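You operate a simulated robot arm through the tools that you are given. There is no shell and no other tool.

You are at the controls of a simulated robot arm. One attempt, no reset.

Task
Shake the M2 mould flat on the shaker, then unclamp it.
Fine: it packs only when clamped; switch off before you unclamp; leave it on the shaker. Set down upright: what you pick out.

It is judged by the outcome, as a careful person would: the job done as asked, and still so three seconds after it is handed in. It fails if anything else is knocked over, pushed out of place, dropped, spilled or broken.

Robot
A 5-joint arm with a two-finger parallel gripper, fixed in place. Base frame: the origin is at the foot of the arm, x ahead of it, y to its left, z up. Readings come in m, degrees, newtons and seconds.
It reaches about 1.134 m from its shoulder. Its first joint turns from -149.0 to 149.0 degrees. Payload 1.57 kg.
The TCP is the grasp point between the finger pads, 0.03 m short of the fingertips. In the tool frame z runs along the fingers and y along their closing line. The gripper opens to 0.11 m. The fingers are 0.024 m wide and 0.012 m thick; the gripper's body (0.048 by 0.112 m) begins 0.078 m behind the TCP.
Orientation is that of the tool frame in the base frame, as a unit quaternion [x, y, z, w]. With the fingers straight down and closing along the base's y, the tool's x points along the base's -x, its y along +y and its z along -z.

Tools
- The arm moves only by the tool nudge_tool. Its argument "commands" is a list of rows, each a list of 3 entries, a list of its own where there are three numbers: the shift along the tool's x, y, z in m, then the turn, a rotation vector about the tool's x, y, z in rad, then the finger opening in m, from 0 to 0.11. In form: [[[tx, ty, tz], [rx, ry, rz], fingers], ...]. A call has 1 to 20 rows; each row is the pose to reach, as a shift and turn from the pose commanded when the call began, along the tool's axes at that moment. Rows are played at 5 a second. More than 0.05 m and 8.6 degrees between two rows, or a gripper value outside its range, and nothing of the call is played. A pose out of reach is approached as far as the arm can. The call stops where the force on the tool passes 40 N (or 10 N more than at its start, if that is more) or the arm is blocked; 0.2 s more then pass. The fingers move at their own pace (about 0.153 m/s each) and stop on an object; they squeeze with about 32 N. The grip force told is the motor's: it shows also when the fingers shut on nothing. Time passes only in rows, and 0.2 s behind the last, so rows that repeat a pose let the fingers close. The reply holds the time, the measured pose of the TCP, the force on the tool along the base axes, the opening and the grip force, in the units named above and with some noise, with the torque about the TCP (base axes, N m) and any sound that the robot's microphone picked up.
- Cameras (640 x 400 px; columns grow to the right, rows downward): "scene" is fixed at [0.2302, -0.5034, 1.6051]; the picture's right is [0.91, -0.42, 0.00], its down [-0.19, -0.41, -0.89] and it looks along [0.38, 0.81, -0.45] (base axes); focal length 308 px, centre (320, 200). "wrist" rides on the gripper at [0.07, 0.016, -0.141] in the tool frame; the picture's right is [-0.23, 0.97, 0.00], its down [-0.86, -0.20, -0.48] and it looks along [-0.47, -0.11, 0.88] (tool axes); focal length 222 px, centre (320, 200). There is no depth. A picture from a camera that has moved, and an enlarged one, comes with that camera's place and axes in the base frame and with its lens. The place of the scene camera against the robot may be out by one fixed shift of up to 0.018 m in any direction.
- snapshot(camera): a new picture of that camera. No time passes.
- lift_body(by): slides the trunk up (or, below 0, down) by that many m; the arm rides with it, the base frame stays. It gives what a move gives, with no picture.
- enlarge(camera, box): a new picture of the part [left, top, right, bottom] of that camera's present view, enlarged. No time passes.
- finish_job(): hands the job in; it is judged then, once.

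Places have to be worked out from the pictures, the camera data and where the tool is seen. Open the gripper and draw the arm clear of the work before you hand the job in, unless the task says otherwise.

The tools are called after "Request:" as a command line: name --argument value ..., lists and objects as JSON in quotes. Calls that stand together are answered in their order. nudge_tool: Moves the arm, as the interface text tells. Its arguments: {"type":"object","properties":{"commands":{"type":"array","items":{"type":"array"}}},"required":["commands"]} The other tools are called the same way: lift_body (by) slides the trunk up or down; snapshot (camera) takes a picture; enlarge (camera, box) takes an enlarged picture of a part of a camera's view; finish_job () hands the job in.

At the start:

```text
time: 0.0
tcp_pos: [0.5025, 0.378, 1.1585]
tool_rot: [0.0, 1.0, 0.0, 0.0]
force: [-0.8, 0.0, -0.4]
torque: [-0.01, -0.01, 0.0]
width: 0.1099
finger_force: 0.0
trunk travel left (down, up): [-0.891, 0.079]
```

scene: 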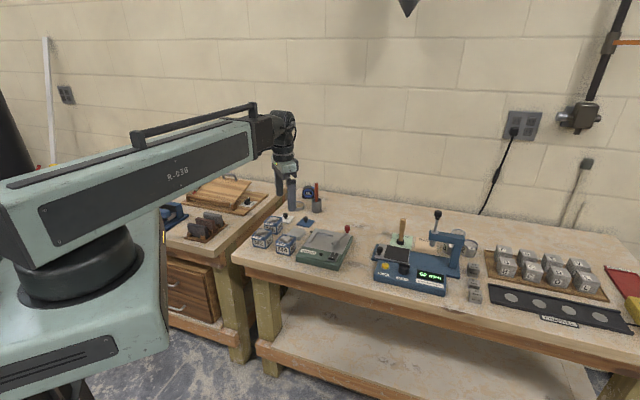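
wrist: 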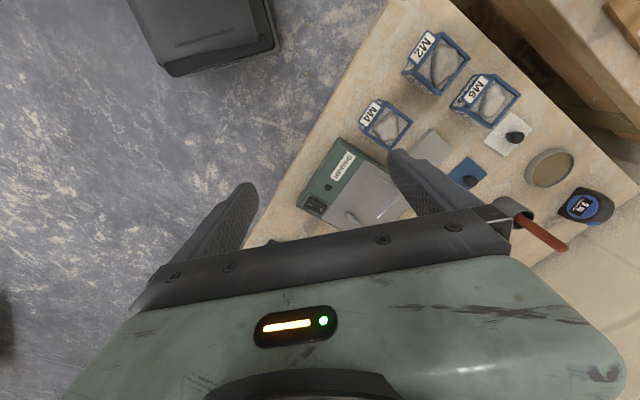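

I see three moulds (M2, M4, M6) at the bench's left and a green shaker beside them. I'll enlarge these areas to see details.

Request:
enlarge --camera "scene" --box '[230, 170, 390, 270]'

Request:
enlarge --camera "scene" --box '[360, 200, 500, 300]'

Request:
enlarge --camera "wrist" --box '[280, 20, 540, 240]'

```text
4.00 times, centred on (310, 220) of scene
camera zoom: at [0.2302, -0.5034, 1.6051], right [0.91, -0.42, 0.0], down [-0.19, -0.41, -0.89], along [0.38, 0.81, -0.45], focal length 1233 px, centre (360, 120)
```

zoom: 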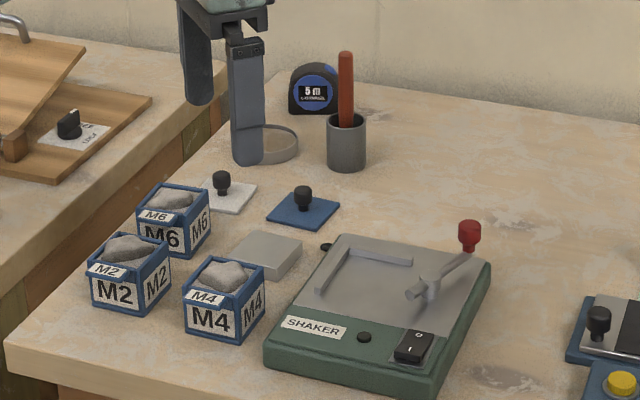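

```text
4.00 times, centred on (430, 250) of scene
camera zoom: at [0.2302, -0.5034, 1.6051], right [0.91, -0.42, 0.0], down [-0.19, -0.41, -0.89], along [0.38, 0.81, -0.45], focal length 1233 px, centre (-120, 0)
```

zoom: 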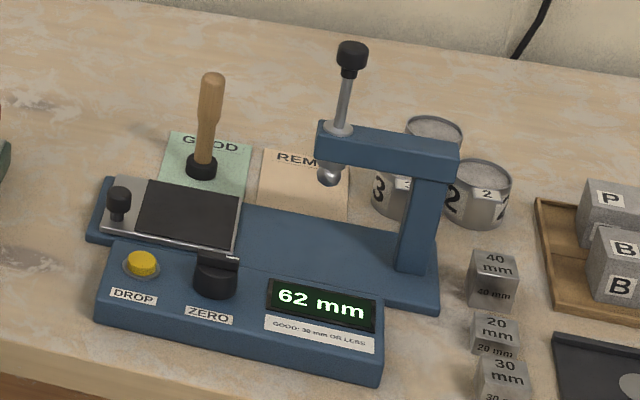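

```text
1.82 times, centred on (410, 130) of wrist
camera zoom: at [0.4329, 0.3936, 1.298], right [0.23, 0.97, 0.0], down [0.86, -0.2, 0.48], along [0.47, -0.11, -0.88], focal length 404 px, centre (156, 327)
```

zoom: 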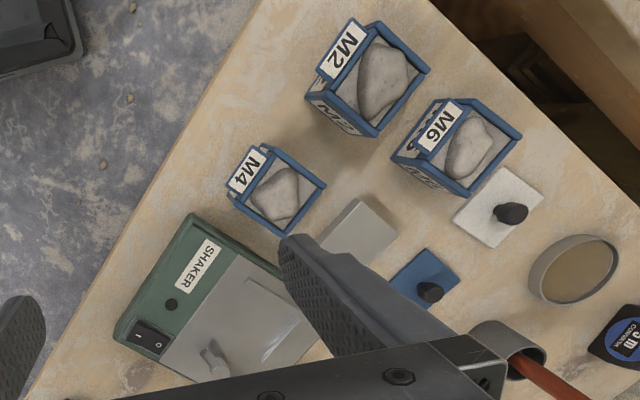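

M2 top is around (0.45, 0.57, 0.92), shaker around (0.67, 0.43). I'll move back and to the left with the tool still high, to get a clear wrist view of both.

Request:
nudge_tool --commands '[[[0.04, 0.02, 0], [0, 0, 0], 0.11], [[0.08, 0.04, 0], [0, 0, 0], 0.11], [[0.12, 0.06, 0], [0, 0, 0], 0.11], [[0.15, 0.08, 0], [0, 0, 0], 0.11]]'

Request:
snapshot --camera "wrist"

```text
time: 1.0
tcp_pos: [0.3517, 0.4601, 1.1579]
tool_rot: [-0.001, 1.0, 0.0, 0.0]
force: [-0.5, 0.6, -0.4]
torque: [0.0, -0.03, -0.01]
width: 0.1103
finger_force: 0.1
trunk travel left (down, up): [-0.891, 0.079]
```

```text
taken
camera wrist: at [0.2813, 0.4747, 1.298], right [0.23, 0.97, 0.0], down [0.85, -0.2, 0.48], along [0.47, -0.11, -0.88], focal length 222 px, centre (320, 200)
```

wrist: 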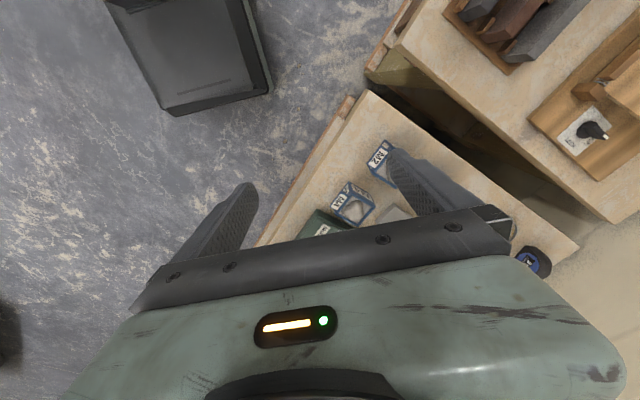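

That view is worse since the gripper blocks the lower half. I'll shift forward again to around (0.48, 0.51), which puts M2 and M4 between the fingers' view.

Request:
nudge_tool --commands '[[[-0.04, 0.02, 0], [0, 0, 0], 0.11], [[-0.08, 0.04, 0], [0, 0, 0], 0.11], [[-0.12, 0.05, 0], [0, 0, 0], 0.11], [[-0.13, 0.05, 0.0], [0, 0, 0], 0.11]]'

Request:
enlarge --camera "wrist" --box '[220, 20, 460, 220]'

```text
time: 2.0
tcp_pos: [0.4815, 0.508, 1.1586]
tool_rot: [0.0, 1.0, 0.0, 0.0]
force: [0.8, -0.2, 0.0]
torque: [0.03, 0.02, -0.03]
width: 0.1101
finger_force: 0.1
trunk travel left (down, up): [-0.891, 0.079]
```

```text
2.00 times, centred on (340, 120) of wrist
camera zoom: at [0.4116, 0.5222, 1.298], right [0.23, 0.97, 0.0], down [0.86, -0.2, 0.48], along [0.47, -0.11, -0.88], focal length 444 px, centre (280, 360)
```

zoom: 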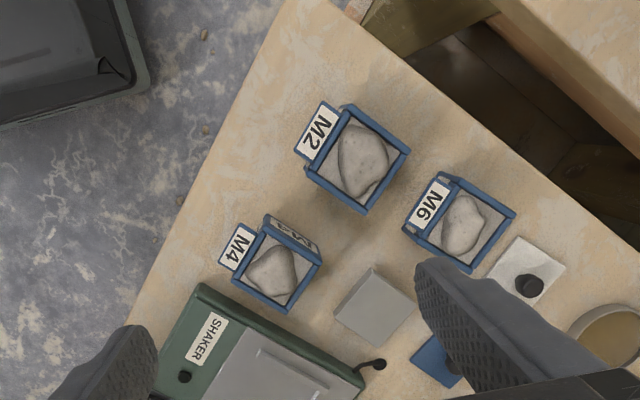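

M2 has a label flange on its front-facing side. I'll enlarge further for precise corners.

Request:
enlarge --camera "wrist" --box '[320, 60, 400, 110]'

Request:
enlarge --camera "scene" --box '[245, 205, 325, 255]'

Request:
enlarge --camera "scene" --box '[290, 215, 370, 275]'

```text
8.00 times, centred on (360, 85) of wrist
camera zoom: at [0.4116, 0.5222, 1.298], right [0.23, 0.97, 0.0], down [0.86, -0.2, 0.48], along [0.47, -0.11, -0.88], focal length 1777 px, centre (0, 1120)
```

zoom: 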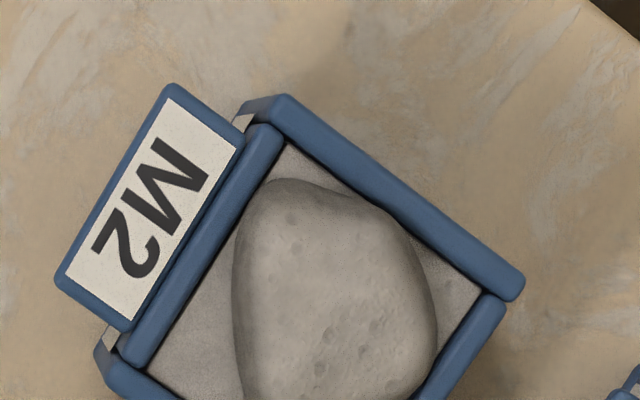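

```text
8.00 times, centred on (285, 230) of scene
camera zoom: at [0.2302, -0.5034, 1.6051], right [0.91, -0.42, 0.0], down [-0.19, -0.41, -0.89], along [0.38, 0.81, -0.45], focal length 2466 px, centre (600, -40)
```

zoom: 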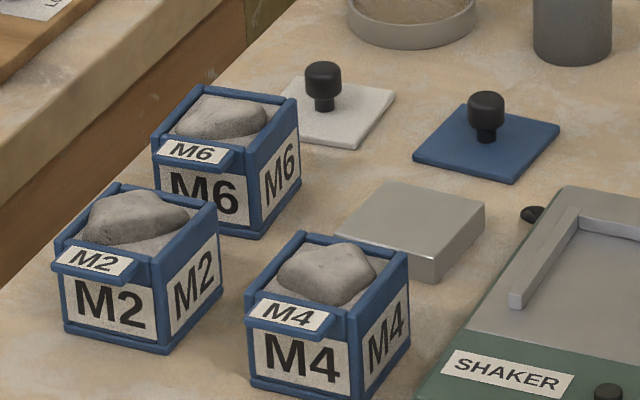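

```text
6.67 times, centred on (330, 245) of scene
camera zoom: at [0.2302, -0.5034, 1.6051], right [0.91, -0.42, 0.0], down [-0.19, -0.41, -0.89], along [0.38, 0.81, -0.45], focal length 2055 px, centre (253, -100)
```

zoom: 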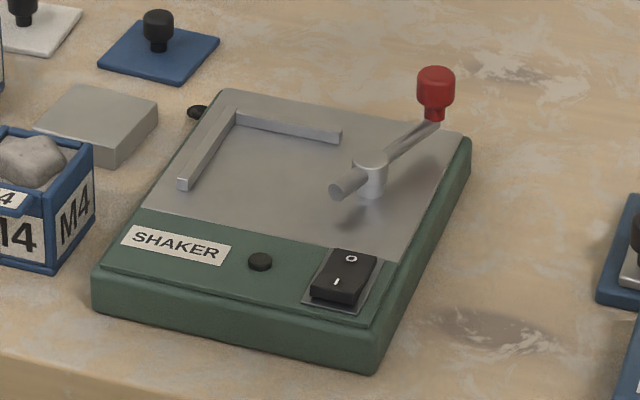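

Bench front edge runs at about −45° in the base frame, and the shaker is near (0.67, 0.43) with an L fence at its back-left corner. I'll spin the tool to bench alignment while moving over the shaker to look at it closely.

Request:
nudge_tool --commands '[[[-0.025, -0.015, 0], [0, 0, -0.12], 0.11], [[-0.05, -0.03, 0], [0, 0, -0.24], 0.11], [[-0.075, -0.045, 0], [0, 0, -0.36], 0.11], [[-0.1, -0.06, 0], [0, 0, -0.48], 0.11], [[-0.125, -0.075, 0.0], [0, 0, -0.6], 0.11], [[-0.15, -0.09, 0.0], [0, 0, -0.7], 0.11], [[-0.165, -0.1, 0.0], [0, 0, -0.785], 0.11]]'

Request:
snapshot --camera "wrist"

```text
time: 3.6
tcp_pos: [0.6481, 0.4081, 1.1572]
tool_rot: [-0.384, 0.923, -0.001, 0.001]
force: [-1.1, 0.4, 0.8]
torque: [-0.03, 0.02, -0.01]
width: 0.1102
finger_force: 0.1
out of reach, approached as far as the arm can: row 4
trunk travel left (down, up): [-0.891, 0.079]
```

```text
taken
camera wrist: at [0.5883, 0.3691, 1.298], right [-0.53, 0.85, 0.0], down [0.75, 0.46, 0.48], along [0.41, 0.25, -0.88], focal length 222 px, centre (320, 200)
```

wrist: 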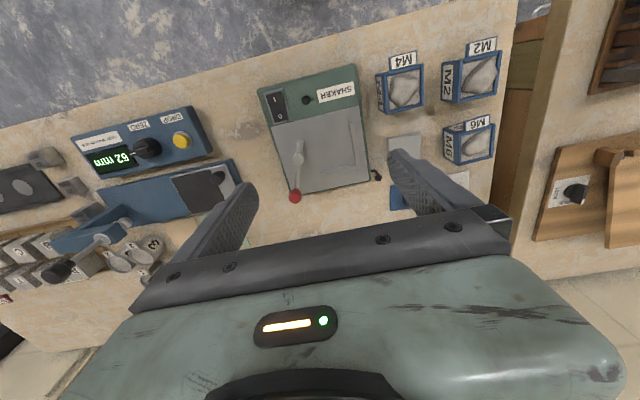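

Request:
enlarge --camera "wrist" --box '[240, 50, 400, 210]'

Request:
enlarge --camera "wrist" --box '[360, 20, 520, 220]'

```text
2.50 times, centred on (320, 130) of wrist
camera zoom: at [0.5883, 0.3691, 1.298], right [-0.53, 0.85, 0.0], down [0.75, 0.46, 0.48], along [0.41, 0.25, -0.88], focal length 555 px, centre (320, 375)
```

zoom: 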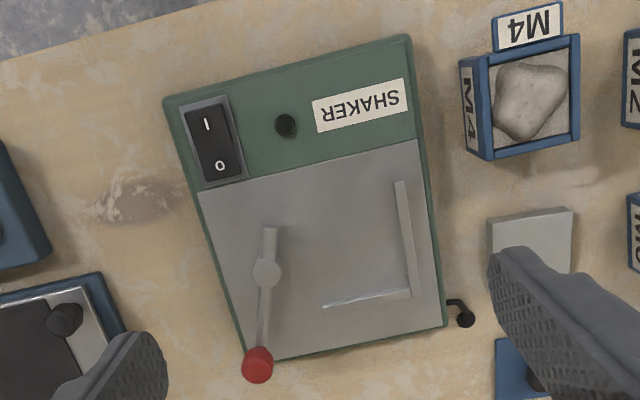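

```text
2.00 times, centred on (440, 120) of wrist
camera zoom: at [0.5883, 0.3691, 1.298], right [-0.53, 0.85, 0.0], down [0.75, 0.46, 0.48], along [0.41, 0.25, -0.88], focal length 444 px, centre (80, 360)
```

zoom: 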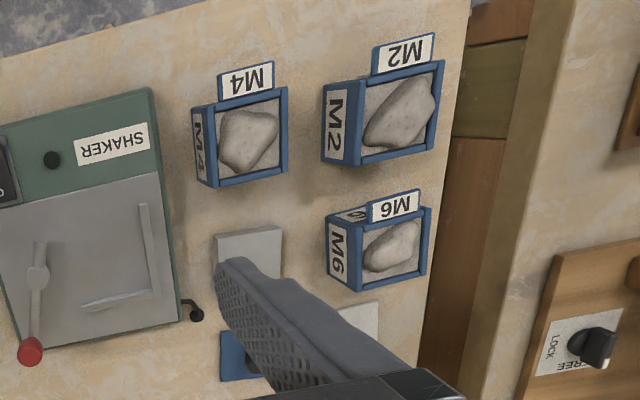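

Platform z ≈ 0.875 and mould tops ≈ 0.90 by triangulation. I'll lower the trunk 0.12 m (fingertips about 1.01, above everything) for a closer look.

Request:
lift_body --by -0.12

Request:
snapshot --camera "wrist"

Request:
enlarge --camera "wrist" --box '[230, 20, 410, 200]'

Request:
snapshot --camera "scene"

```text
time: 5.1
tcp_pos: [0.6493, 0.4074, 1.0384]
tool_rot: [-0.382, 0.924, 0.0, 0.001]
force: [-0.7, 0.0, -0.2]
torque: [0.0, -0.03, -0.03]
width: 0.1103
finger_force: 0.1
trunk travel left (down, up): [-0.771, 0.199]
```

```text
taken
camera wrist: at [0.5877, 0.3695, 1.1781], right [-0.53, 0.85, 0.0], down [0.75, 0.46, 0.48], along [0.41, 0.25, -0.88], focal length 222 px, centre (320, 200)
```

wrist: 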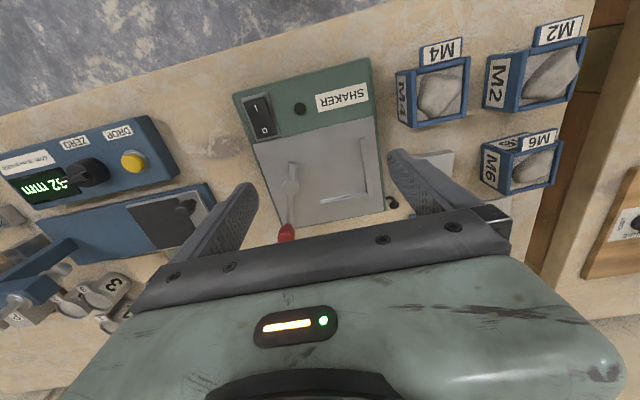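

```text
2.22 times, centred on (320, 110) of wrist
camera zoom: at [0.5877, 0.3695, 1.1781], right [-0.53, 0.85, 0.0], down [0.75, 0.46, 0.48], along [0.41, 0.25, -0.88], focal length 494 px, centre (320, 400)
```

zoom: 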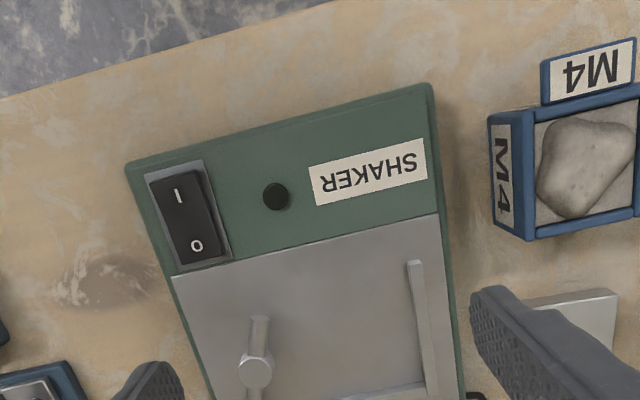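

```text
taken
```

scene: 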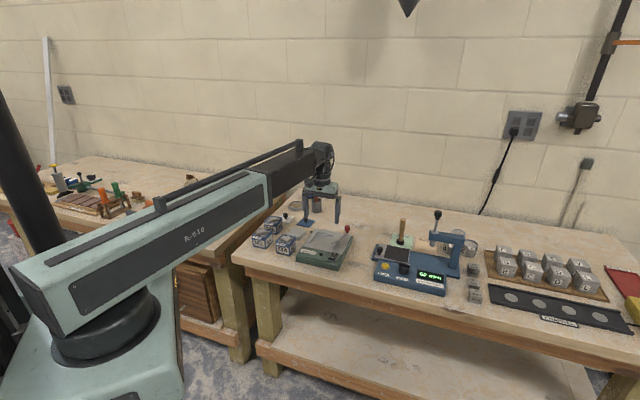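

Lever post is on the right side of the platform, arm low (~0.9), so turning the handle from the back to the right should swing the tip against the mould. Now I move over M2 for a close look.

Request:
nudge_tool --commands '[[[0.003, 0.045, 0], [0, 0, 0], 0.11], [[0.006, 0.09, 0], [0, 0, 0], 0.11], [[0.009, 0.135, 0], [0, 0, 0], 0.11], [[0.013, 0.18, 0], [0, 0, 0], 0.11], [[0.016, 0.22, 0], [0, 0, 0], 0.11], [[0.018, 0.251, 0], [0, 0, 0], 0.11]]'

Request:
snapshot --camera "wrist"

Request:
enlarge --camera "wrist" --box '[240, 10, 440, 210]'

```text
time: 6.5
tcp_pos: [0.4568, 0.5734, 1.0392]
tool_rot: [-0.382, 0.924, -0.001, 0.001]
force: [0.5, -0.3, -0.5]
torque: [0.01, -0.02, 0.0]
width: 0.11
finger_force: 0.1
trunk travel left (down, up): [-0.771, 0.199]
```

```text
taken
camera wrist: at [0.3962, 0.5354, 1.178], right [-0.53, 0.85, 0.0], down [0.75, 0.46, 0.48], along [0.41, 0.25, -0.88], focal length 222 px, centre (320, 200)
```

wrist: 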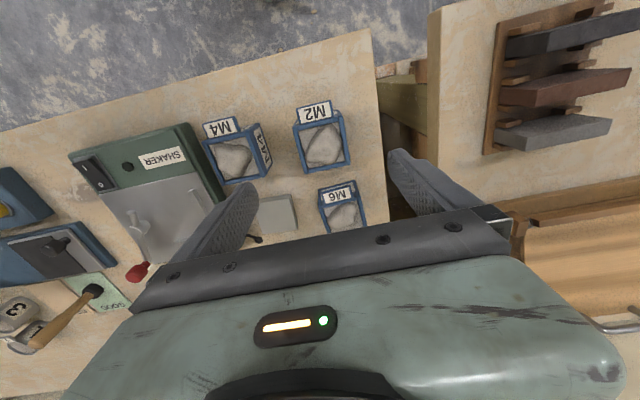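

```text
2.00 times, centred on (340, 110) of wrist
camera zoom: at [0.3962, 0.5354, 1.178], right [-0.53, 0.85, 0.0], down [0.75, 0.46, 0.48], along [0.41, 0.25, -0.88], focal length 444 px, centre (280, 380)
```

zoom: 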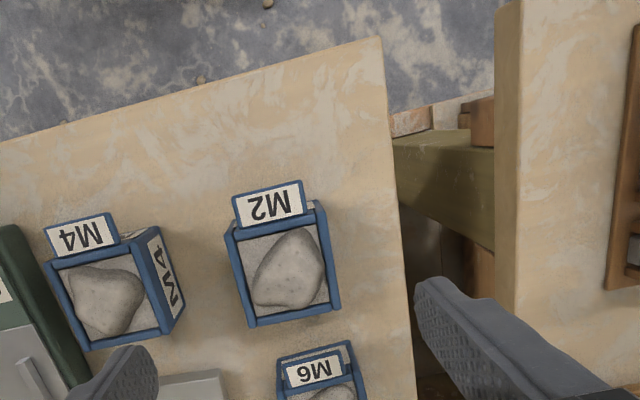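

Request:
enlarge --camera "wrist" --box '[280, 90, 376, 180]'

```text
4.44 times, centred on (328, 135) of wrist
camera zoom: at [0.3962, 0.5354, 1.178], right [-0.53, 0.85, 0.0], down [0.75, 0.46, 0.48], along [0.41, 0.25, -0.88], focal length 987 px, centre (284, 489)
```

zoom: 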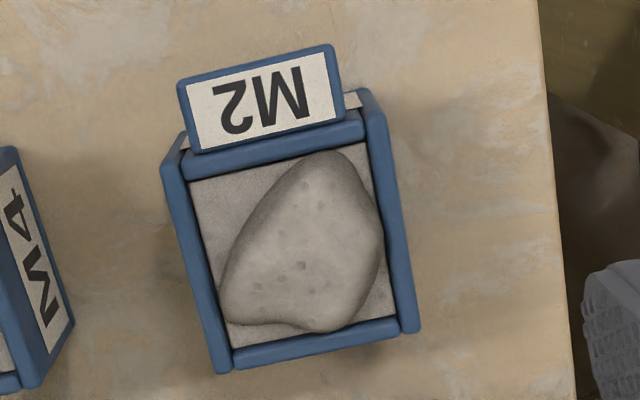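

M2's rim centre is about (0.460, 0.578), 0.062 wide, its sides yawed about 43.5°. I'll check its height in the scene camera.

Request:
enlarge --camera "scene" --box '[245, 222, 305, 262]'

```text
10.00 times, centred on (275, 242) of scene
camera zoom: at [0.2302, -0.5034, 1.6051], right [0.91, -0.42, 0.0], down [-0.19, -0.41, -0.89], along [0.38, 0.81, -0.45], focal length 3083 px, centre (770, -220)
```

zoom: 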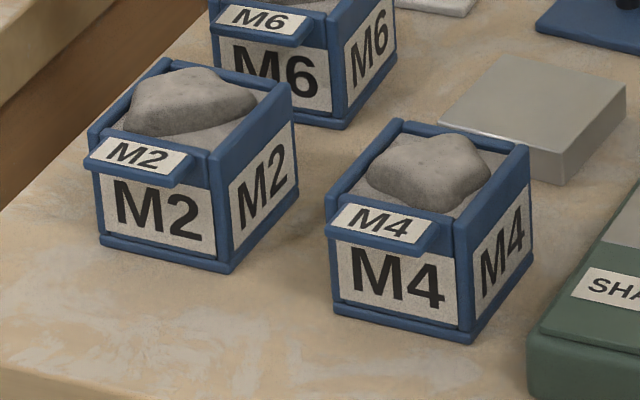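

M2 is about 0.058 tall (table ≈ 0.842). I descend partway with the fingers at 0.088 and look again to verify alignment before straddling the mould.

Request:
nudge_tool --commands '[[[-0.0053, 0.0011, 0.0], [0, 0, 0.025], 0.088], [[-0.0053, 0.0011, 0.04], [0, 0, 0.025], 0.088], [[-0.0053, 0.0011, 0.08], [0, 0, 0.025], 0.088], [[-0.0053, 0.0011, 0.09], [0, 0, 0.025], 0.088]]'

Request:
snapshot --camera "wrist"

Request:
enlarge --camera "scene" --box '[235, 190, 325, 260]'

```text
time: 7.5
tcp_pos: [0.4611, 0.5785, 1.0384]
tool_rot: [-0.37, 0.929, 0.0, 0.0]
force: [0.3, 0.1, 0.1]
torque: [-0.01, 0.01, 0.0]
width: 0.0879
finger_force: 0.1
out of reach, approached as far as the arm can: row 2, 3, 4
trunk travel left (down, up): [-0.771, 0.199]
```

```text
taken
camera wrist: at [0.3992, 0.5415, 1.178], right [-0.51, 0.86, 0.0], down [0.76, 0.44, 0.48], along [0.41, 0.24, -0.88], focal length 222 px, centre (320, 200)
```

wrist: 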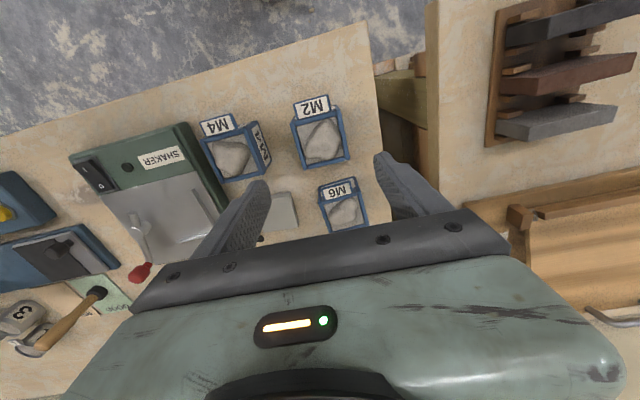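

```text
5.71 times, centred on (280, 225) of scene
camera zoom: at [0.2302, -0.5034, 1.6051], right [0.91, -0.42, 0.0], down [-0.19, -0.41, -0.89], along [0.38, 0.81, -0.45], focal length 1762 px, centre (549, 57)
```

zoom: 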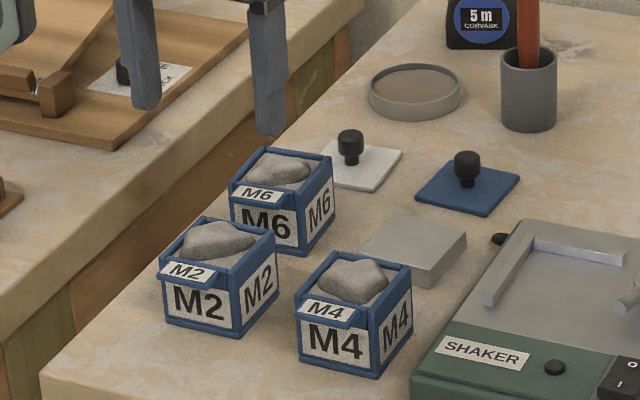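

The arm alone can't go lower here, so vertical moves must use the trunk. I test with a small trunk drop to see how the readings respond.

Request:
lift_body --by -0.03

```text
time: 8.2
tcp_pos: [0.462, 0.5786, 1.0092]
tool_rot: [-0.37, 0.929, 0.0, 0.0]
force: [0.6, -0.3, 0.3]
torque: [-0.01, 0.02, -0.02]
width: 0.0881
finger_force: 0.1
trunk travel left (down, up): [-0.741, 0.229]
```

Request:
lift_body --by -0.055

Request:
snapshot --camera "wrist"

Request:
enlarge --camera "wrist" --box '[280, 70, 376, 160]'

Request:
enlarge --camera "scene" --box '[235, 190, 325, 260]'

```text
time: 9.2
tcp_pos: [0.4607, 0.5787, 0.9527]
tool_rot: [-0.37, 0.929, -0.001, 0.0]
force: [0.5, 0.0, -0.4]
torque: [-0.02, 0.02, 0.0]
width: 0.0881
finger_force: 0.1
trunk travel left (down, up): [-0.686, 0.284]
```

```text
taken
camera wrist: at [0.3991, 0.5414, 1.093], right [-0.51, 0.86, 0.0], down [0.76, 0.44, 0.48], along [0.41, 0.24, -0.88], focal length 222 px, centre (320, 200)
```

wrist: 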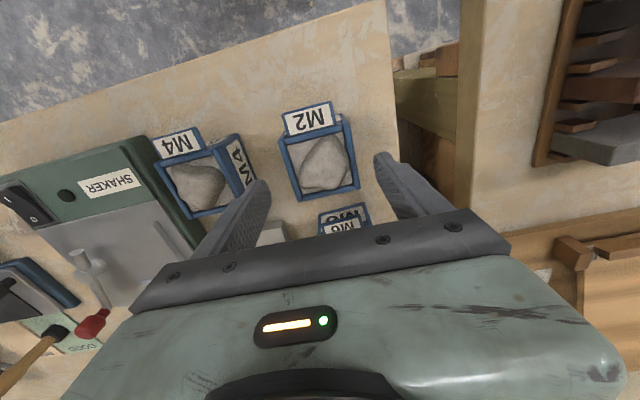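

```text
4.44 times, centred on (328, 115) of wrist
camera zoom: at [0.3991, 0.5414, 1.093], right [-0.51, 0.86, 0.0], down [0.76, 0.44, 0.48], along [0.41, 0.24, -0.88], focal length 987 px, centre (284, 578)
```

zoom: 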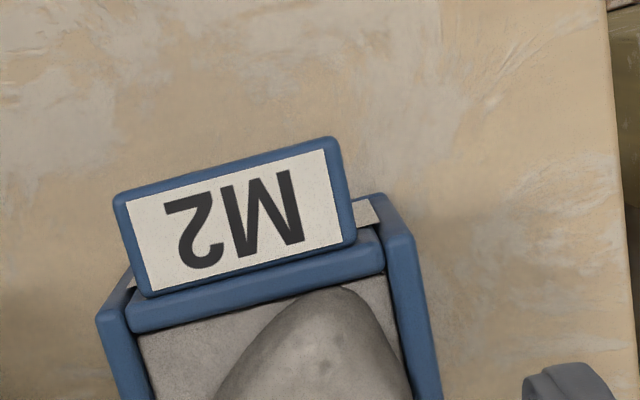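

```text
5.71 times, centred on (280, 225) of scene
camera zoom: at [0.2302, -0.5034, 1.6051], right [0.91, -0.42, 0.0], down [-0.19, -0.41, -0.89], along [0.38, 0.81, -0.45], focal length 1762 px, centre (549, 57)
```

zoom: 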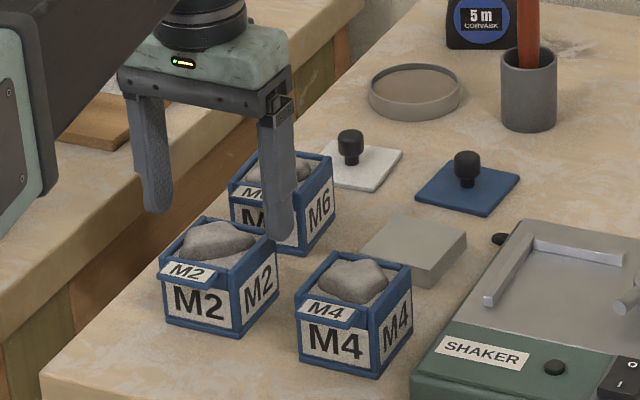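

Fingers straddle M2's sides (rim centre ≈ (0.459, 0.578), z ≈ 0.90). Lowering the trunk to bring the TCP to about z 0.888.

Request:
lift_body --by -0.064

Request:
enlarge --camera "scene" --box '[235, 190, 325, 260]'

Request:
snapshot --camera "wrist"

```text
time: 10.2
tcp_pos: [0.4609, 0.5777, 0.8884]
tool_rot: [-0.372, 0.928, 0.0, 0.0]
force: [0.0, -1.3, 0.4]
torque: [-0.01, -0.01, 0.02]
width: 0.0877
finger_force: 0.0
trunk travel left (down, up): [-0.622, 0.348]
```

```text
5.71 times, centred on (280, 225) of scene
camera zoom: at [0.2302, -0.5034, 1.6051], right [0.91, -0.42, 0.0], down [-0.19, -0.41, -0.89], along [0.38, 0.81, -0.45], focal length 1762 px, centre (549, 57)
```

zoom: 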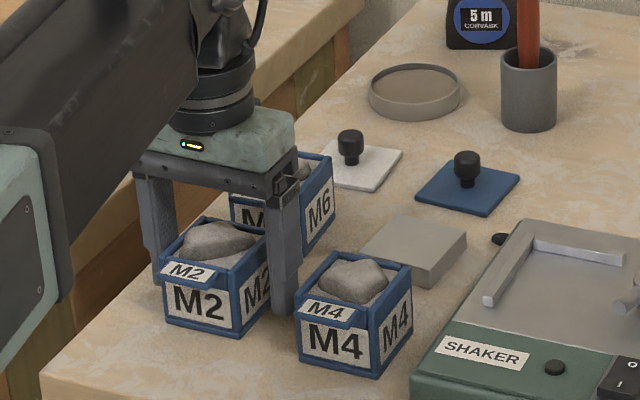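

```text
taken
camera wrist: at [0.3991, 0.5414, 1.029], right [-0.51, 0.86, 0.0], down [0.76, 0.44, 0.48], along [0.41, 0.24, -0.88], focal length 222 px, centre (320, 200)
```

wrist: 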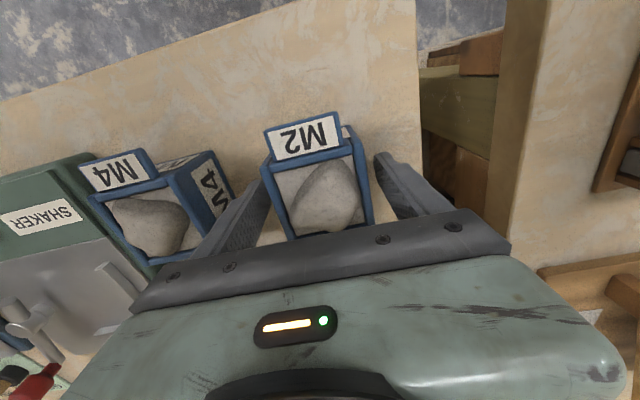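

Fingers straddle M2 cleanly. Closing on it.

Request:
nudge_tool --commands '[[[0, 0, 0], [0, 0, 0], 0.06], [[0, 0, 0], [0, 0, 0], 0.04], [[0, 0, 0], [0, 0, 0], 0.04], [[0, 0, 0], [0, 0, 0], 0.04]]'

Request:
enlarge --camera "scene" --box '[235, 190, 325, 260]'

```text
time: 11.2
tcp_pos: [0.4614, 0.5784, 0.8883]
tool_rot: [-0.371, 0.929, 0.0, 0.0]
force: [-1.3, 2.7, 2.4]
torque: [0.05, 0.04, -0.01]
width: 0.0616
finger_force: 31.9
trunk travel left (down, up): [-0.622, 0.348]
```

```text
5.71 times, centred on (280, 225) of scene
camera zoom: at [0.2302, -0.5034, 1.6051], right [0.91, -0.42, 0.0], down [-0.19, -0.41, -0.89], along [0.38, 0.81, -0.45], focal length 1762 px, centre (549, 57)
```

zoom: 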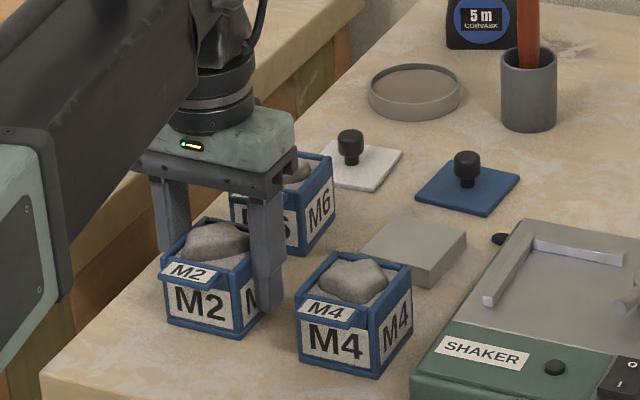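

M2 is gripped at 0.0616 m. Lifting with the trunk.

Request:
lift_body --by 0.11

Request:
enlarge --camera "scene" --box '[235, 180, 385, 280]'

```text
time: 12.7
tcp_pos: [0.4616, 0.5783, 0.9996]
tool_rot: [-0.371, 0.928, 0.0, 0.0]
force: [-0.4, -0.2, -4.4]
torque: [-0.01, -0.07, 0.0]
width: 0.0619
finger_force: 32.0
trunk travel left (down, up): [-0.732, 0.238]
```

```text
4.00 times, centred on (310, 230) of scene
camera zoom: at [0.2302, -0.5034, 1.6051], right [0.91, -0.42, 0.0], down [-0.19, -0.41, -0.89], along [0.38, 0.81, -0.45], focal length 1233 px, centre (360, 80)
```

zoom: 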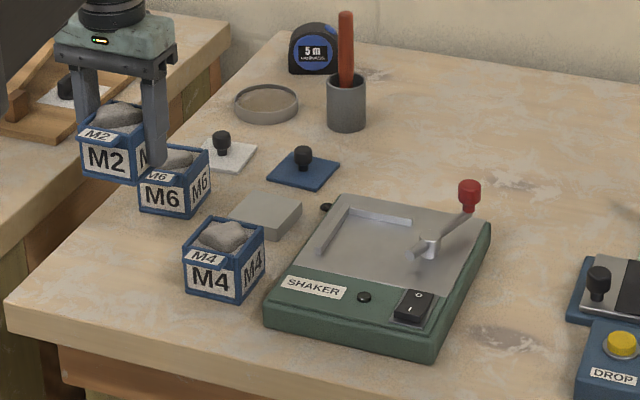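

M2 is held (~0.44 kg). The fence's inner corner is at about (0.680, 0.503) with the shaker's depth axis at 41°; I carry the mould to just short of the corner, centre (0.676, 0.451), staying high.

Request:
nudge_tool --commands '[[[-0.0113, -0.04, 0], [0, 0, 0.007], 0.04], [[-0.0226, -0.08, 0], [0, 0, 0.014], 0.04], [[-0.0339, -0.12, 0], [0, 0, 0.021], 0.04], [[-0.0451, -0.16, 0], [0, 0, 0.028], 0.04], [[-0.0564, -0.2, 0], [0, 0, 0.035], 0.04], [[-0.0677, -0.2399, 0], [0, 0, 0.041], 0.04], [[-0.0677, -0.2399, 0], [0, 0, 0.041], 0.04]]'

Request:
enlarge --camera "scene" --box '[270, 190, 390, 280]'

Request:
snapshot --camera "wrist"

```text
time: 14.3
tcp_pos: [0.676, 0.4525, 0.998]
tool_rot: [-0.351, 0.936, 0.0, 0.001]
force: [-0.3, -0.1, -3.8]
torque: [0.04, -0.03, -0.01]
width: 0.0619
finger_force: 32.1
trunk travel left (down, up): [-0.732, 0.238]
```

```text
4.44 times, centred on (330, 235) of scene
camera zoom: at [0.2302, -0.5034, 1.6051], right [0.91, -0.42, 0.0], down [-0.19, -0.41, -0.89], along [0.38, 0.81, -0.45], focal length 1370 px, centre (276, 44)
```

zoom: 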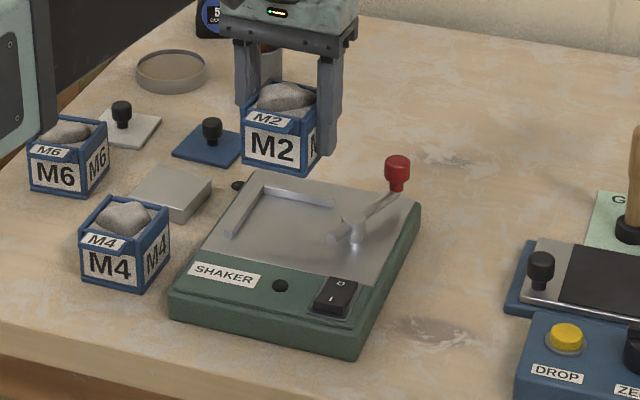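

```text
taken
camera wrist: at [0.6123, 0.4175, 1.1388], right [-0.47, 0.88, 0.0], down [0.78, 0.41, 0.48], along [0.42, 0.23, -0.88], focal length 222 px, centre (320, 200)
```

wrist: 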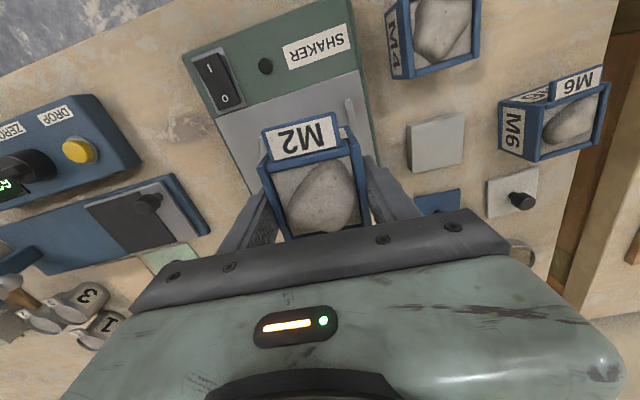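

Request:
enlarge --camera "wrist" --box '[240, 80, 400, 200]'

Request:
enlarge --camera "scene" --box '[305, 200, 365, 260]'

```text
3.33 times, centred on (320, 140) of wrist
camera zoom: at [0.6123, 0.4175, 1.1388], right [-0.47, 0.88, 0.0], down [0.78, 0.41, 0.48], along [0.42, 0.23, -0.88], focal length 740 px, centre (320, 400)
```

zoom: 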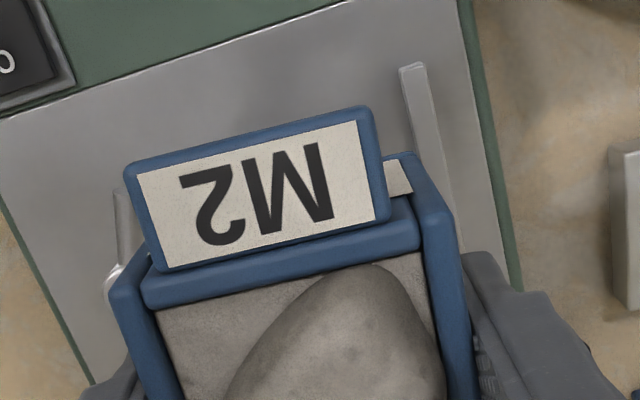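

```text
6.67 times, centred on (335, 230) of scene
camera zoom: at [0.2302, -0.5034, 1.6051], right [0.91, -0.42, 0.0], down [-0.19, -0.41, -0.89], along [0.38, 0.81, -0.45], focal length 2055 px, centre (220, 0)
```

zoom: 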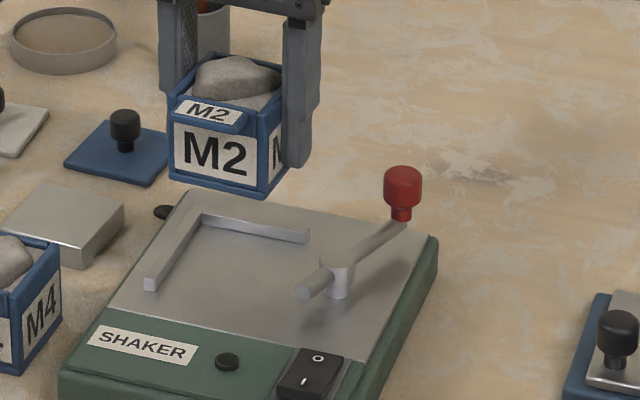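

My projection matches the picture well; margin to the left fence looks ~1–5 mm, so I shift 4 mm right and 3 mm forward, then lower to just above fence height.

Request:
nudge_tool --commands '[[[0.003, -0.004, 0], [0, 0, 0], 0.04], [[0.003, -0.004, 0], [0, 0, 0], 0.04]]'

Request:
lift_body --by -0.055

Request:
enlarge --camera "scene" --box '[305, 200, 365, 260]'

Request:
enlarge --camera "wrist" --box '[240, 60, 400, 220]'

```text
time: 14.9
tcp_pos: [0.6769, 0.4478, 0.999]
tool_rot: [-0.352, 0.936, 0.0, 0.001]
force: [0.1, 0.3, -3.8]
torque: [-0.01, 0.02, 0.02]
width: 0.0617
finger_force: 32.1
trunk travel left (down, up): [-0.732, 0.238]
```

```text
time: 15.8
tcp_pos: [0.6757, 0.4477, 0.943]
tool_rot: [-0.352, 0.936, 0.0, 0.0]
force: [0.4, 0.4, -4.0]
torque: [-0.01, 0.0, 0.01]
width: 0.0618
finger_force: 31.9
trunk travel left (down, up): [-0.677, 0.293]
```

```text
6.67 times, centred on (335, 230) of scene
camera zoom: at [0.2302, -0.5034, 1.6051], right [0.91, -0.42, 0.0], down [-0.19, -0.41, -0.89], along [0.38, 0.81, -0.45], focal length 2055 px, centre (220, 0)
```

zoom: 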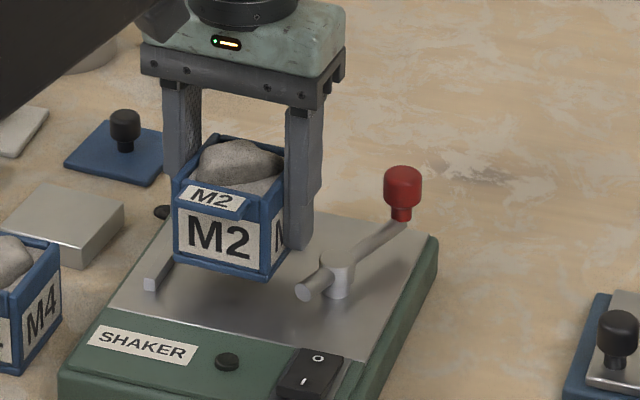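

```text
2.50 times, centred on (320, 140) of wrist
camera zoom: at [0.6125, 0.4131, 1.0838], right [-0.47, 0.88, 0.0], down [0.77, 0.41, 0.48], along [0.42, 0.23, -0.88], focal length 555 px, centre (320, 350)
```

zoom: 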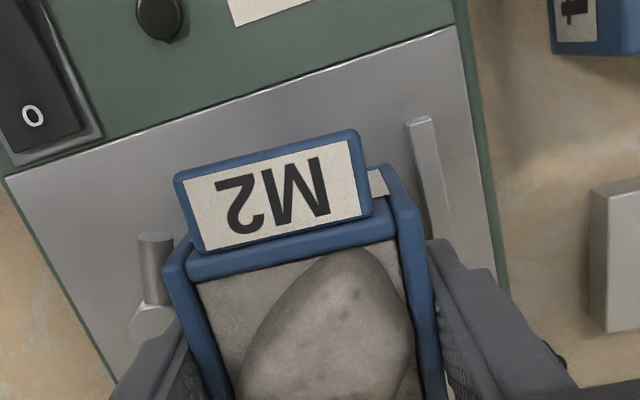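

Clear of the fence and the lever post (post ≈ (0.716, 0.401)). Lowering gently toward the plate.

Request:
lift_body --by -0.016

Request:
enlarge --camera "scene" --box '[305, 200, 365, 260]'

```text
time: 16.4
tcp_pos: [0.6759, 0.447, 0.927]
tool_rot: [-0.352, 0.936, 0.0, 0.001]
force: [-0.8, -0.4, -3.5]
torque: [0.0, -0.02, 0.0]
width: 0.0617
finger_force: 31.9
trunk travel left (down, up): [-0.661, 0.309]
```

```text
6.67 times, centred on (335, 230) of scene
camera zoom: at [0.2302, -0.5034, 1.6051], right [0.91, -0.42, 0.0], down [-0.19, -0.41, -0.89], along [0.38, 0.81, -0.45], focal length 2055 px, centre (220, 0)
```

zoom: 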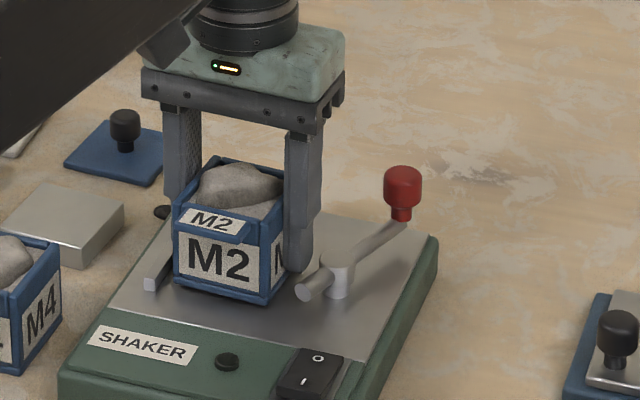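

Request:
lift_body --by -0.004

```text
time: 17.0
tcp_pos: [0.6761, 0.4473, 0.9249]
tool_rot: [-0.353, 0.936, 0.001, 0.0]
force: [2.5, 1.6, 3.1]
torque: [0.27, 0.15, -0.13]
width: 0.0617
finger_force: 31.7
trunk travel left (down, up): [-0.657, 0.313]
```

Contact at TCP z ≈ 0.925, with torque suggesting the load is on the left side. I check visually whether the mould's left edge is on the fence.

Request:
enlarge --camera "scene" --box '[315, 220, 355, 250]'

Request:
enlarge --camera "wrist" --box '[260, 60, 400, 200]'

```text
13.33 times, centred on (335, 235) of scene
camera zoom: at [0.2302, -0.5034, 1.6051], right [0.91, -0.42, 0.0], down [-0.19, -0.41, -0.89], along [0.38, 0.81, -0.45], focal length 4111 px, centre (120, -267)
```

zoom: 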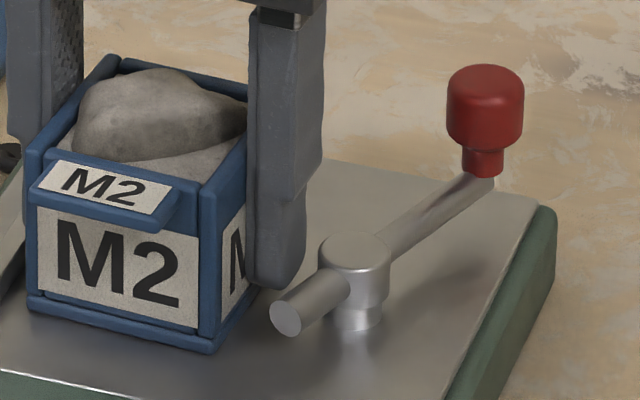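

```text
2.86 times, centred on (330, 130) of wrist
camera zoom: at [0.6124, 0.413, 1.0641], right [-0.47, 0.88, 0.0], down [0.77, 0.41, 0.48], along [0.42, 0.23, -0.88], focal length 635 px, centre (291, 400)
```

zoom: 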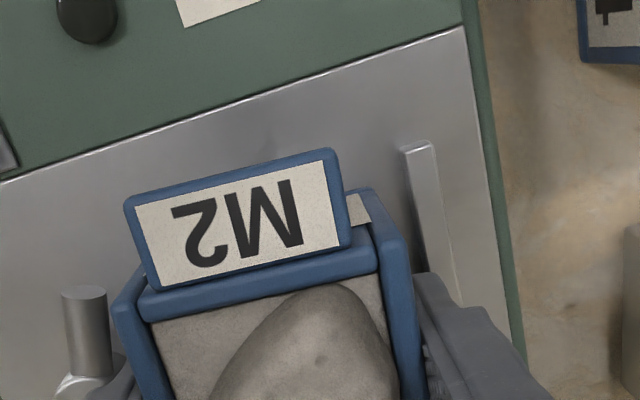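

The mould is on the plate (bottom ≈ 0.879), ~8 mm from the left fence. I'll slide it gently left toward the fence, watching the force.

Request:
nudge_tool --commands '[[[0, 0.002, 0], [0, 0, 0], 0.04], [[0, 0.004, 0], [0, 0, 0], 0.04], [[0, 0.005, 0], [0, 0, 0], 0.04]]'

```text
time: 17.8
tcp_pos: [0.6712, 0.4509, 0.9247]
tool_rot: [-0.352, 0.936, 0.001, -0.001]
force: [1.6, -1.1, 4.5]
torque: [-0.2, -0.47, -0.07]
width: 0.0617
finger_force: 32.4
trunk travel left (down, up): [-0.657, 0.313]
```

Request:
nudge_tool --commands '[[[0, 0.001, 0], [0, 0, 0], 0.04], [[0, 0.002, 0], [0, 0, 0], 0.04]]'

```text
time: 18.4
tcp_pos: [0.6698, 0.4536, 0.9239]
tool_rot: [-0.353, 0.936, 0.0, 0.0]
force: [1.6, -2.3, 2.9]
torque: [0.07, 0.08, 0.19]
width: 0.0618
finger_force: 31.9
trunk travel left (down, up): [-0.657, 0.313]
```

Request:
nudge_tool --commands '[[[0, 0.001, 0], [0, 0, 0], 0.04], [[0, 0.002, 0], [0, 0, 0], 0.04]]'

Request:
enlarge --camera "scene" --box '[315, 220, 355, 250]'

Request:
enlarge --camera "wrist" --box '[260, 60, 400, 200]'

```text
time: 19.0
tcp_pos: [0.6692, 0.4529, 0.9234]
tool_rot: [-0.352, 0.936, 0.0, 0.0]
force: [7.8, -2.6, 6.4]
torque: [0.1, 0.08, 0.26]
width: 0.0617
finger_force: 32.0
trunk travel left (down, up): [-0.657, 0.313]
```

```text
13.33 times, centred on (335, 235) of scene
camera zoom: at [0.2302, -0.5034, 1.6051], right [0.91, -0.42, 0.0], down [-0.19, -0.41, -0.89], along [0.38, 0.81, -0.45], focal length 4111 px, centre (120, -267)
```

zoom: 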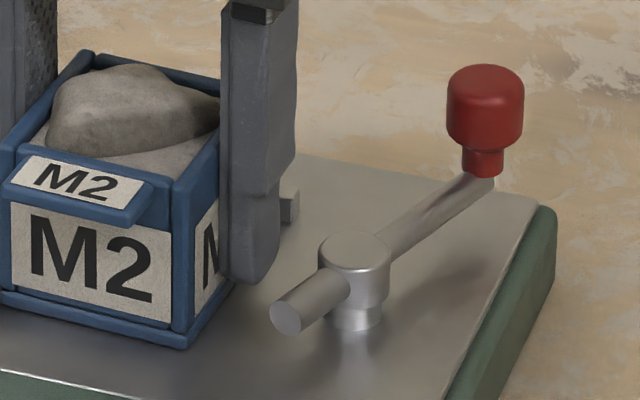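

```text
2.86 times, centred on (330, 130) of wrist
camera zoom: at [0.6062, 0.4188, 1.0641], right [-0.47, 0.88, 0.0], down [0.77, 0.41, 0.48], along [0.42, 0.23, -0.88], focal length 635 px, centre (291, 400)
```

zoom: 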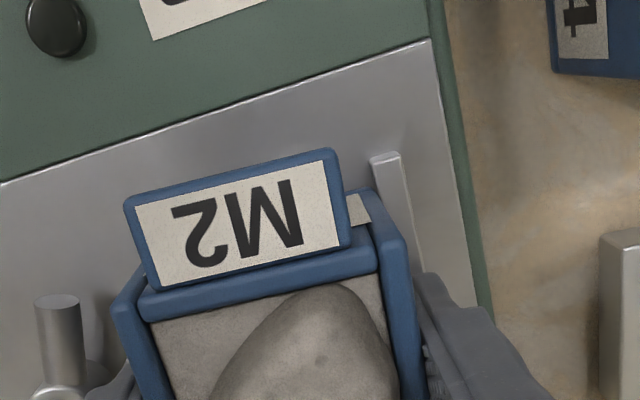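

Left-fence contact (force rising to ~7 N). Now I slide it back toward the rear fence.

Request:
nudge_tool --commands '[[[-0.002, -0.001, 0], [0, 0, 0], 0.04], [[-0.004, -0.001, 0], [0, 0, 0], 0.04]]'

```text
time: 19.6
tcp_pos: [0.6722, 0.4564, 0.9251]
tool_rot: [-0.351, 0.936, 0.001, 0.0]
force: [-2.1, -1.3, 1.3]
torque: [0.1, 0.07, 0.06]
width: 0.0617
finger_force: 32.1
trunk travel left (down, up): [-0.657, 0.313]
```

Request:
nudge_tool --commands '[[[-0.0015, 0, 0], [0, 0, 0], 0.04], [[-0.003, 0, 0], [0, 0, 0], 0.04]]'

```text
time: 20.2
tcp_pos: [0.6759, 0.4588, 0.9236]
tool_rot: [-0.352, 0.936, 0.0, 0.0]
force: [-0.9, -1.9, 0.8]
torque: [0.12, 0.1, 0.08]
width: 0.0619
finger_force: 32.1
trunk travel left (down, up): [-0.657, 0.313]
```

Request:
nudge_tool --commands '[[[-0.0015, 0, 0], [0, 0, 0], 0.04], [[-0.003, 0, 0], [0, 0, 0], 0.04]]'

Request:
enlarge --camera "scene" --box '[315, 220, 355, 250]'

```text
time: 20.8
tcp_pos: [0.677, 0.4611, 0.925]
tool_rot: [-0.352, 0.936, 0.0, 0.0]
force: [-1.4, -2.6, 1.9]
torque: [0.02, 0.18, 0.05]
width: 0.062
finger_force: 31.0
trunk travel left (down, up): [-0.657, 0.313]
```

```text
13.33 times, centred on (335, 235) of scene
camera zoom: at [0.2302, -0.5034, 1.6051], right [0.91, -0.42, 0.0], down [-0.19, -0.41, -0.89], along [0.38, 0.81, -0.45], focal length 4111 px, centre (120, -267)
```

zoom: 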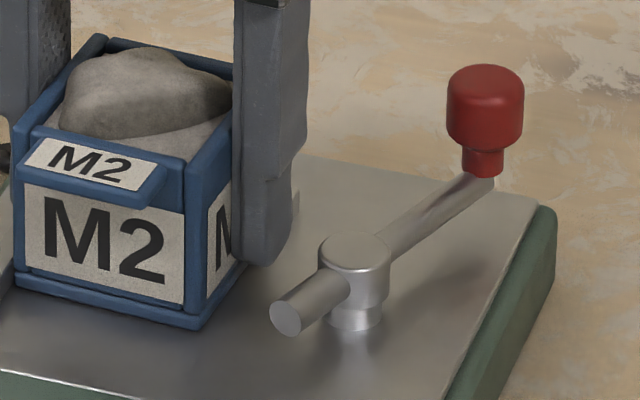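

Request:
nudge_tool --commands '[[[-0.001, 0, 0], [0, 0, 0], 0.04], [[-0.002, 0, 0], [0, 0, 0], 0.04]]'

```text
time: 21.4
tcp_pos: [0.6785, 0.4602, 0.925]
tool_rot: [-0.352, 0.936, 0.0, -0.002]
force: [-12.2, -11.9, -8.4]
torque: [-0.55, 0.38, 0.5]
width: 0.0617
finger_force: 31.9
trunk travel left (down, up): [-0.657, 0.313]
```

Back fence contact (≈17 N). M2 is seated in the corner; I relax by 1 mm and open the fingers slightly.

Request:
nudge_tool --commands '[[[0.001, 0, 0], [0, 0, 0], 0.04], [[0.0012, 0, 0], [0, 0, 0], 0.065], [[0.0012, 0, 0], [0, 0, 0], 0.072], [[0.0012, 0, 0], [0, 0, 0], 0.072]]'

Request:
enlarge --camera "scene" --box '[305, 210, 365, 255]'

Request:
snapshot --camera "wrist"

```text
time: 22.4
tcp_pos: [0.6791, 0.4616, 0.9248]
tool_rot: [-0.352, 0.936, 0.001, 0.001]
force: [6.3, 4.7, 8.2]
torque: [0.32, 0.12, -0.29]
width: 0.072
finger_force: 0.1
trunk travel left (down, up): [-0.657, 0.313]
```

```text
8.89 times, centred on (335, 232) of scene
camera zoom: at [0.2302, -0.5034, 1.6051], right [0.91, -0.42, 0.0], down [-0.19, -0.41, -0.89], along [0.38, 0.81, -0.45], focal length 2740 px, centre (187, -89)
```

zoom: 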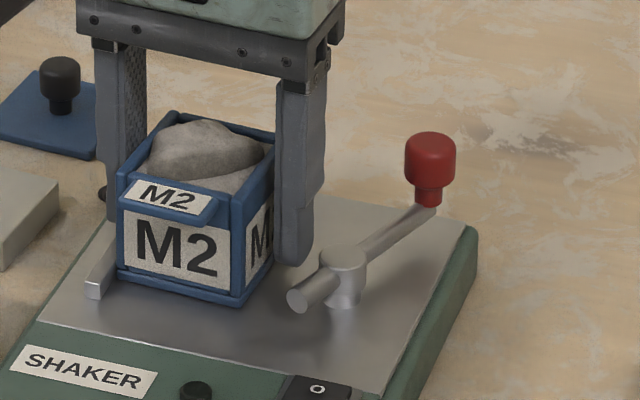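

```text
taken
camera wrist: at [0.6157, 0.4268, 1.064], right [-0.47, 0.88, 0.0], down [0.77, 0.41, 0.48], along [0.42, 0.23, -0.88], focal length 222 px, centre (320, 200)
```

wrist: 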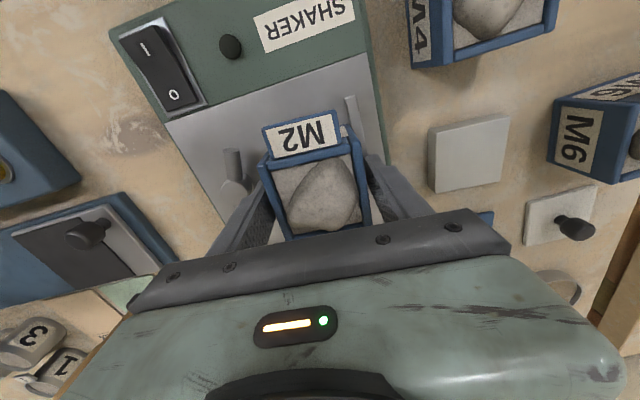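

A residual force suggests the left finger is touching something (fence). I raise the trunk a little and watch.

Request:
lift_body --by 0.008

Request:
enlarge --camera "scene" --box '[305, 210, 365, 255]'

```text
time: 22.9
tcp_pos: [0.6797, 0.4599, 0.9325]
tool_rot: [-0.352, 0.936, 0.0, 0.0]
force: [0.0, 0.3, 0.2]
torque: [0.03, -0.04, 0.03]
width: 0.072
finger_force: 0.0
trunk travel left (down, up): [-0.665, 0.305]
```

```text
8.89 times, centred on (335, 232) of scene
camera zoom: at [0.2302, -0.5034, 1.6051], right [0.91, -0.42, 0.0], down [-0.19, -0.41, -0.89], along [0.38, 0.81, -0.45], focal length 2740 px, centre (187, -89)
```

zoom: 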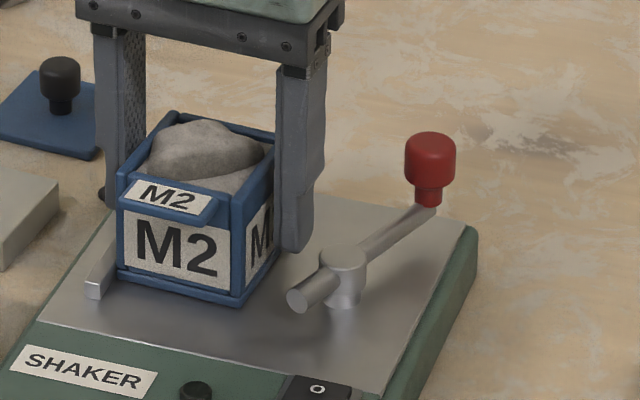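

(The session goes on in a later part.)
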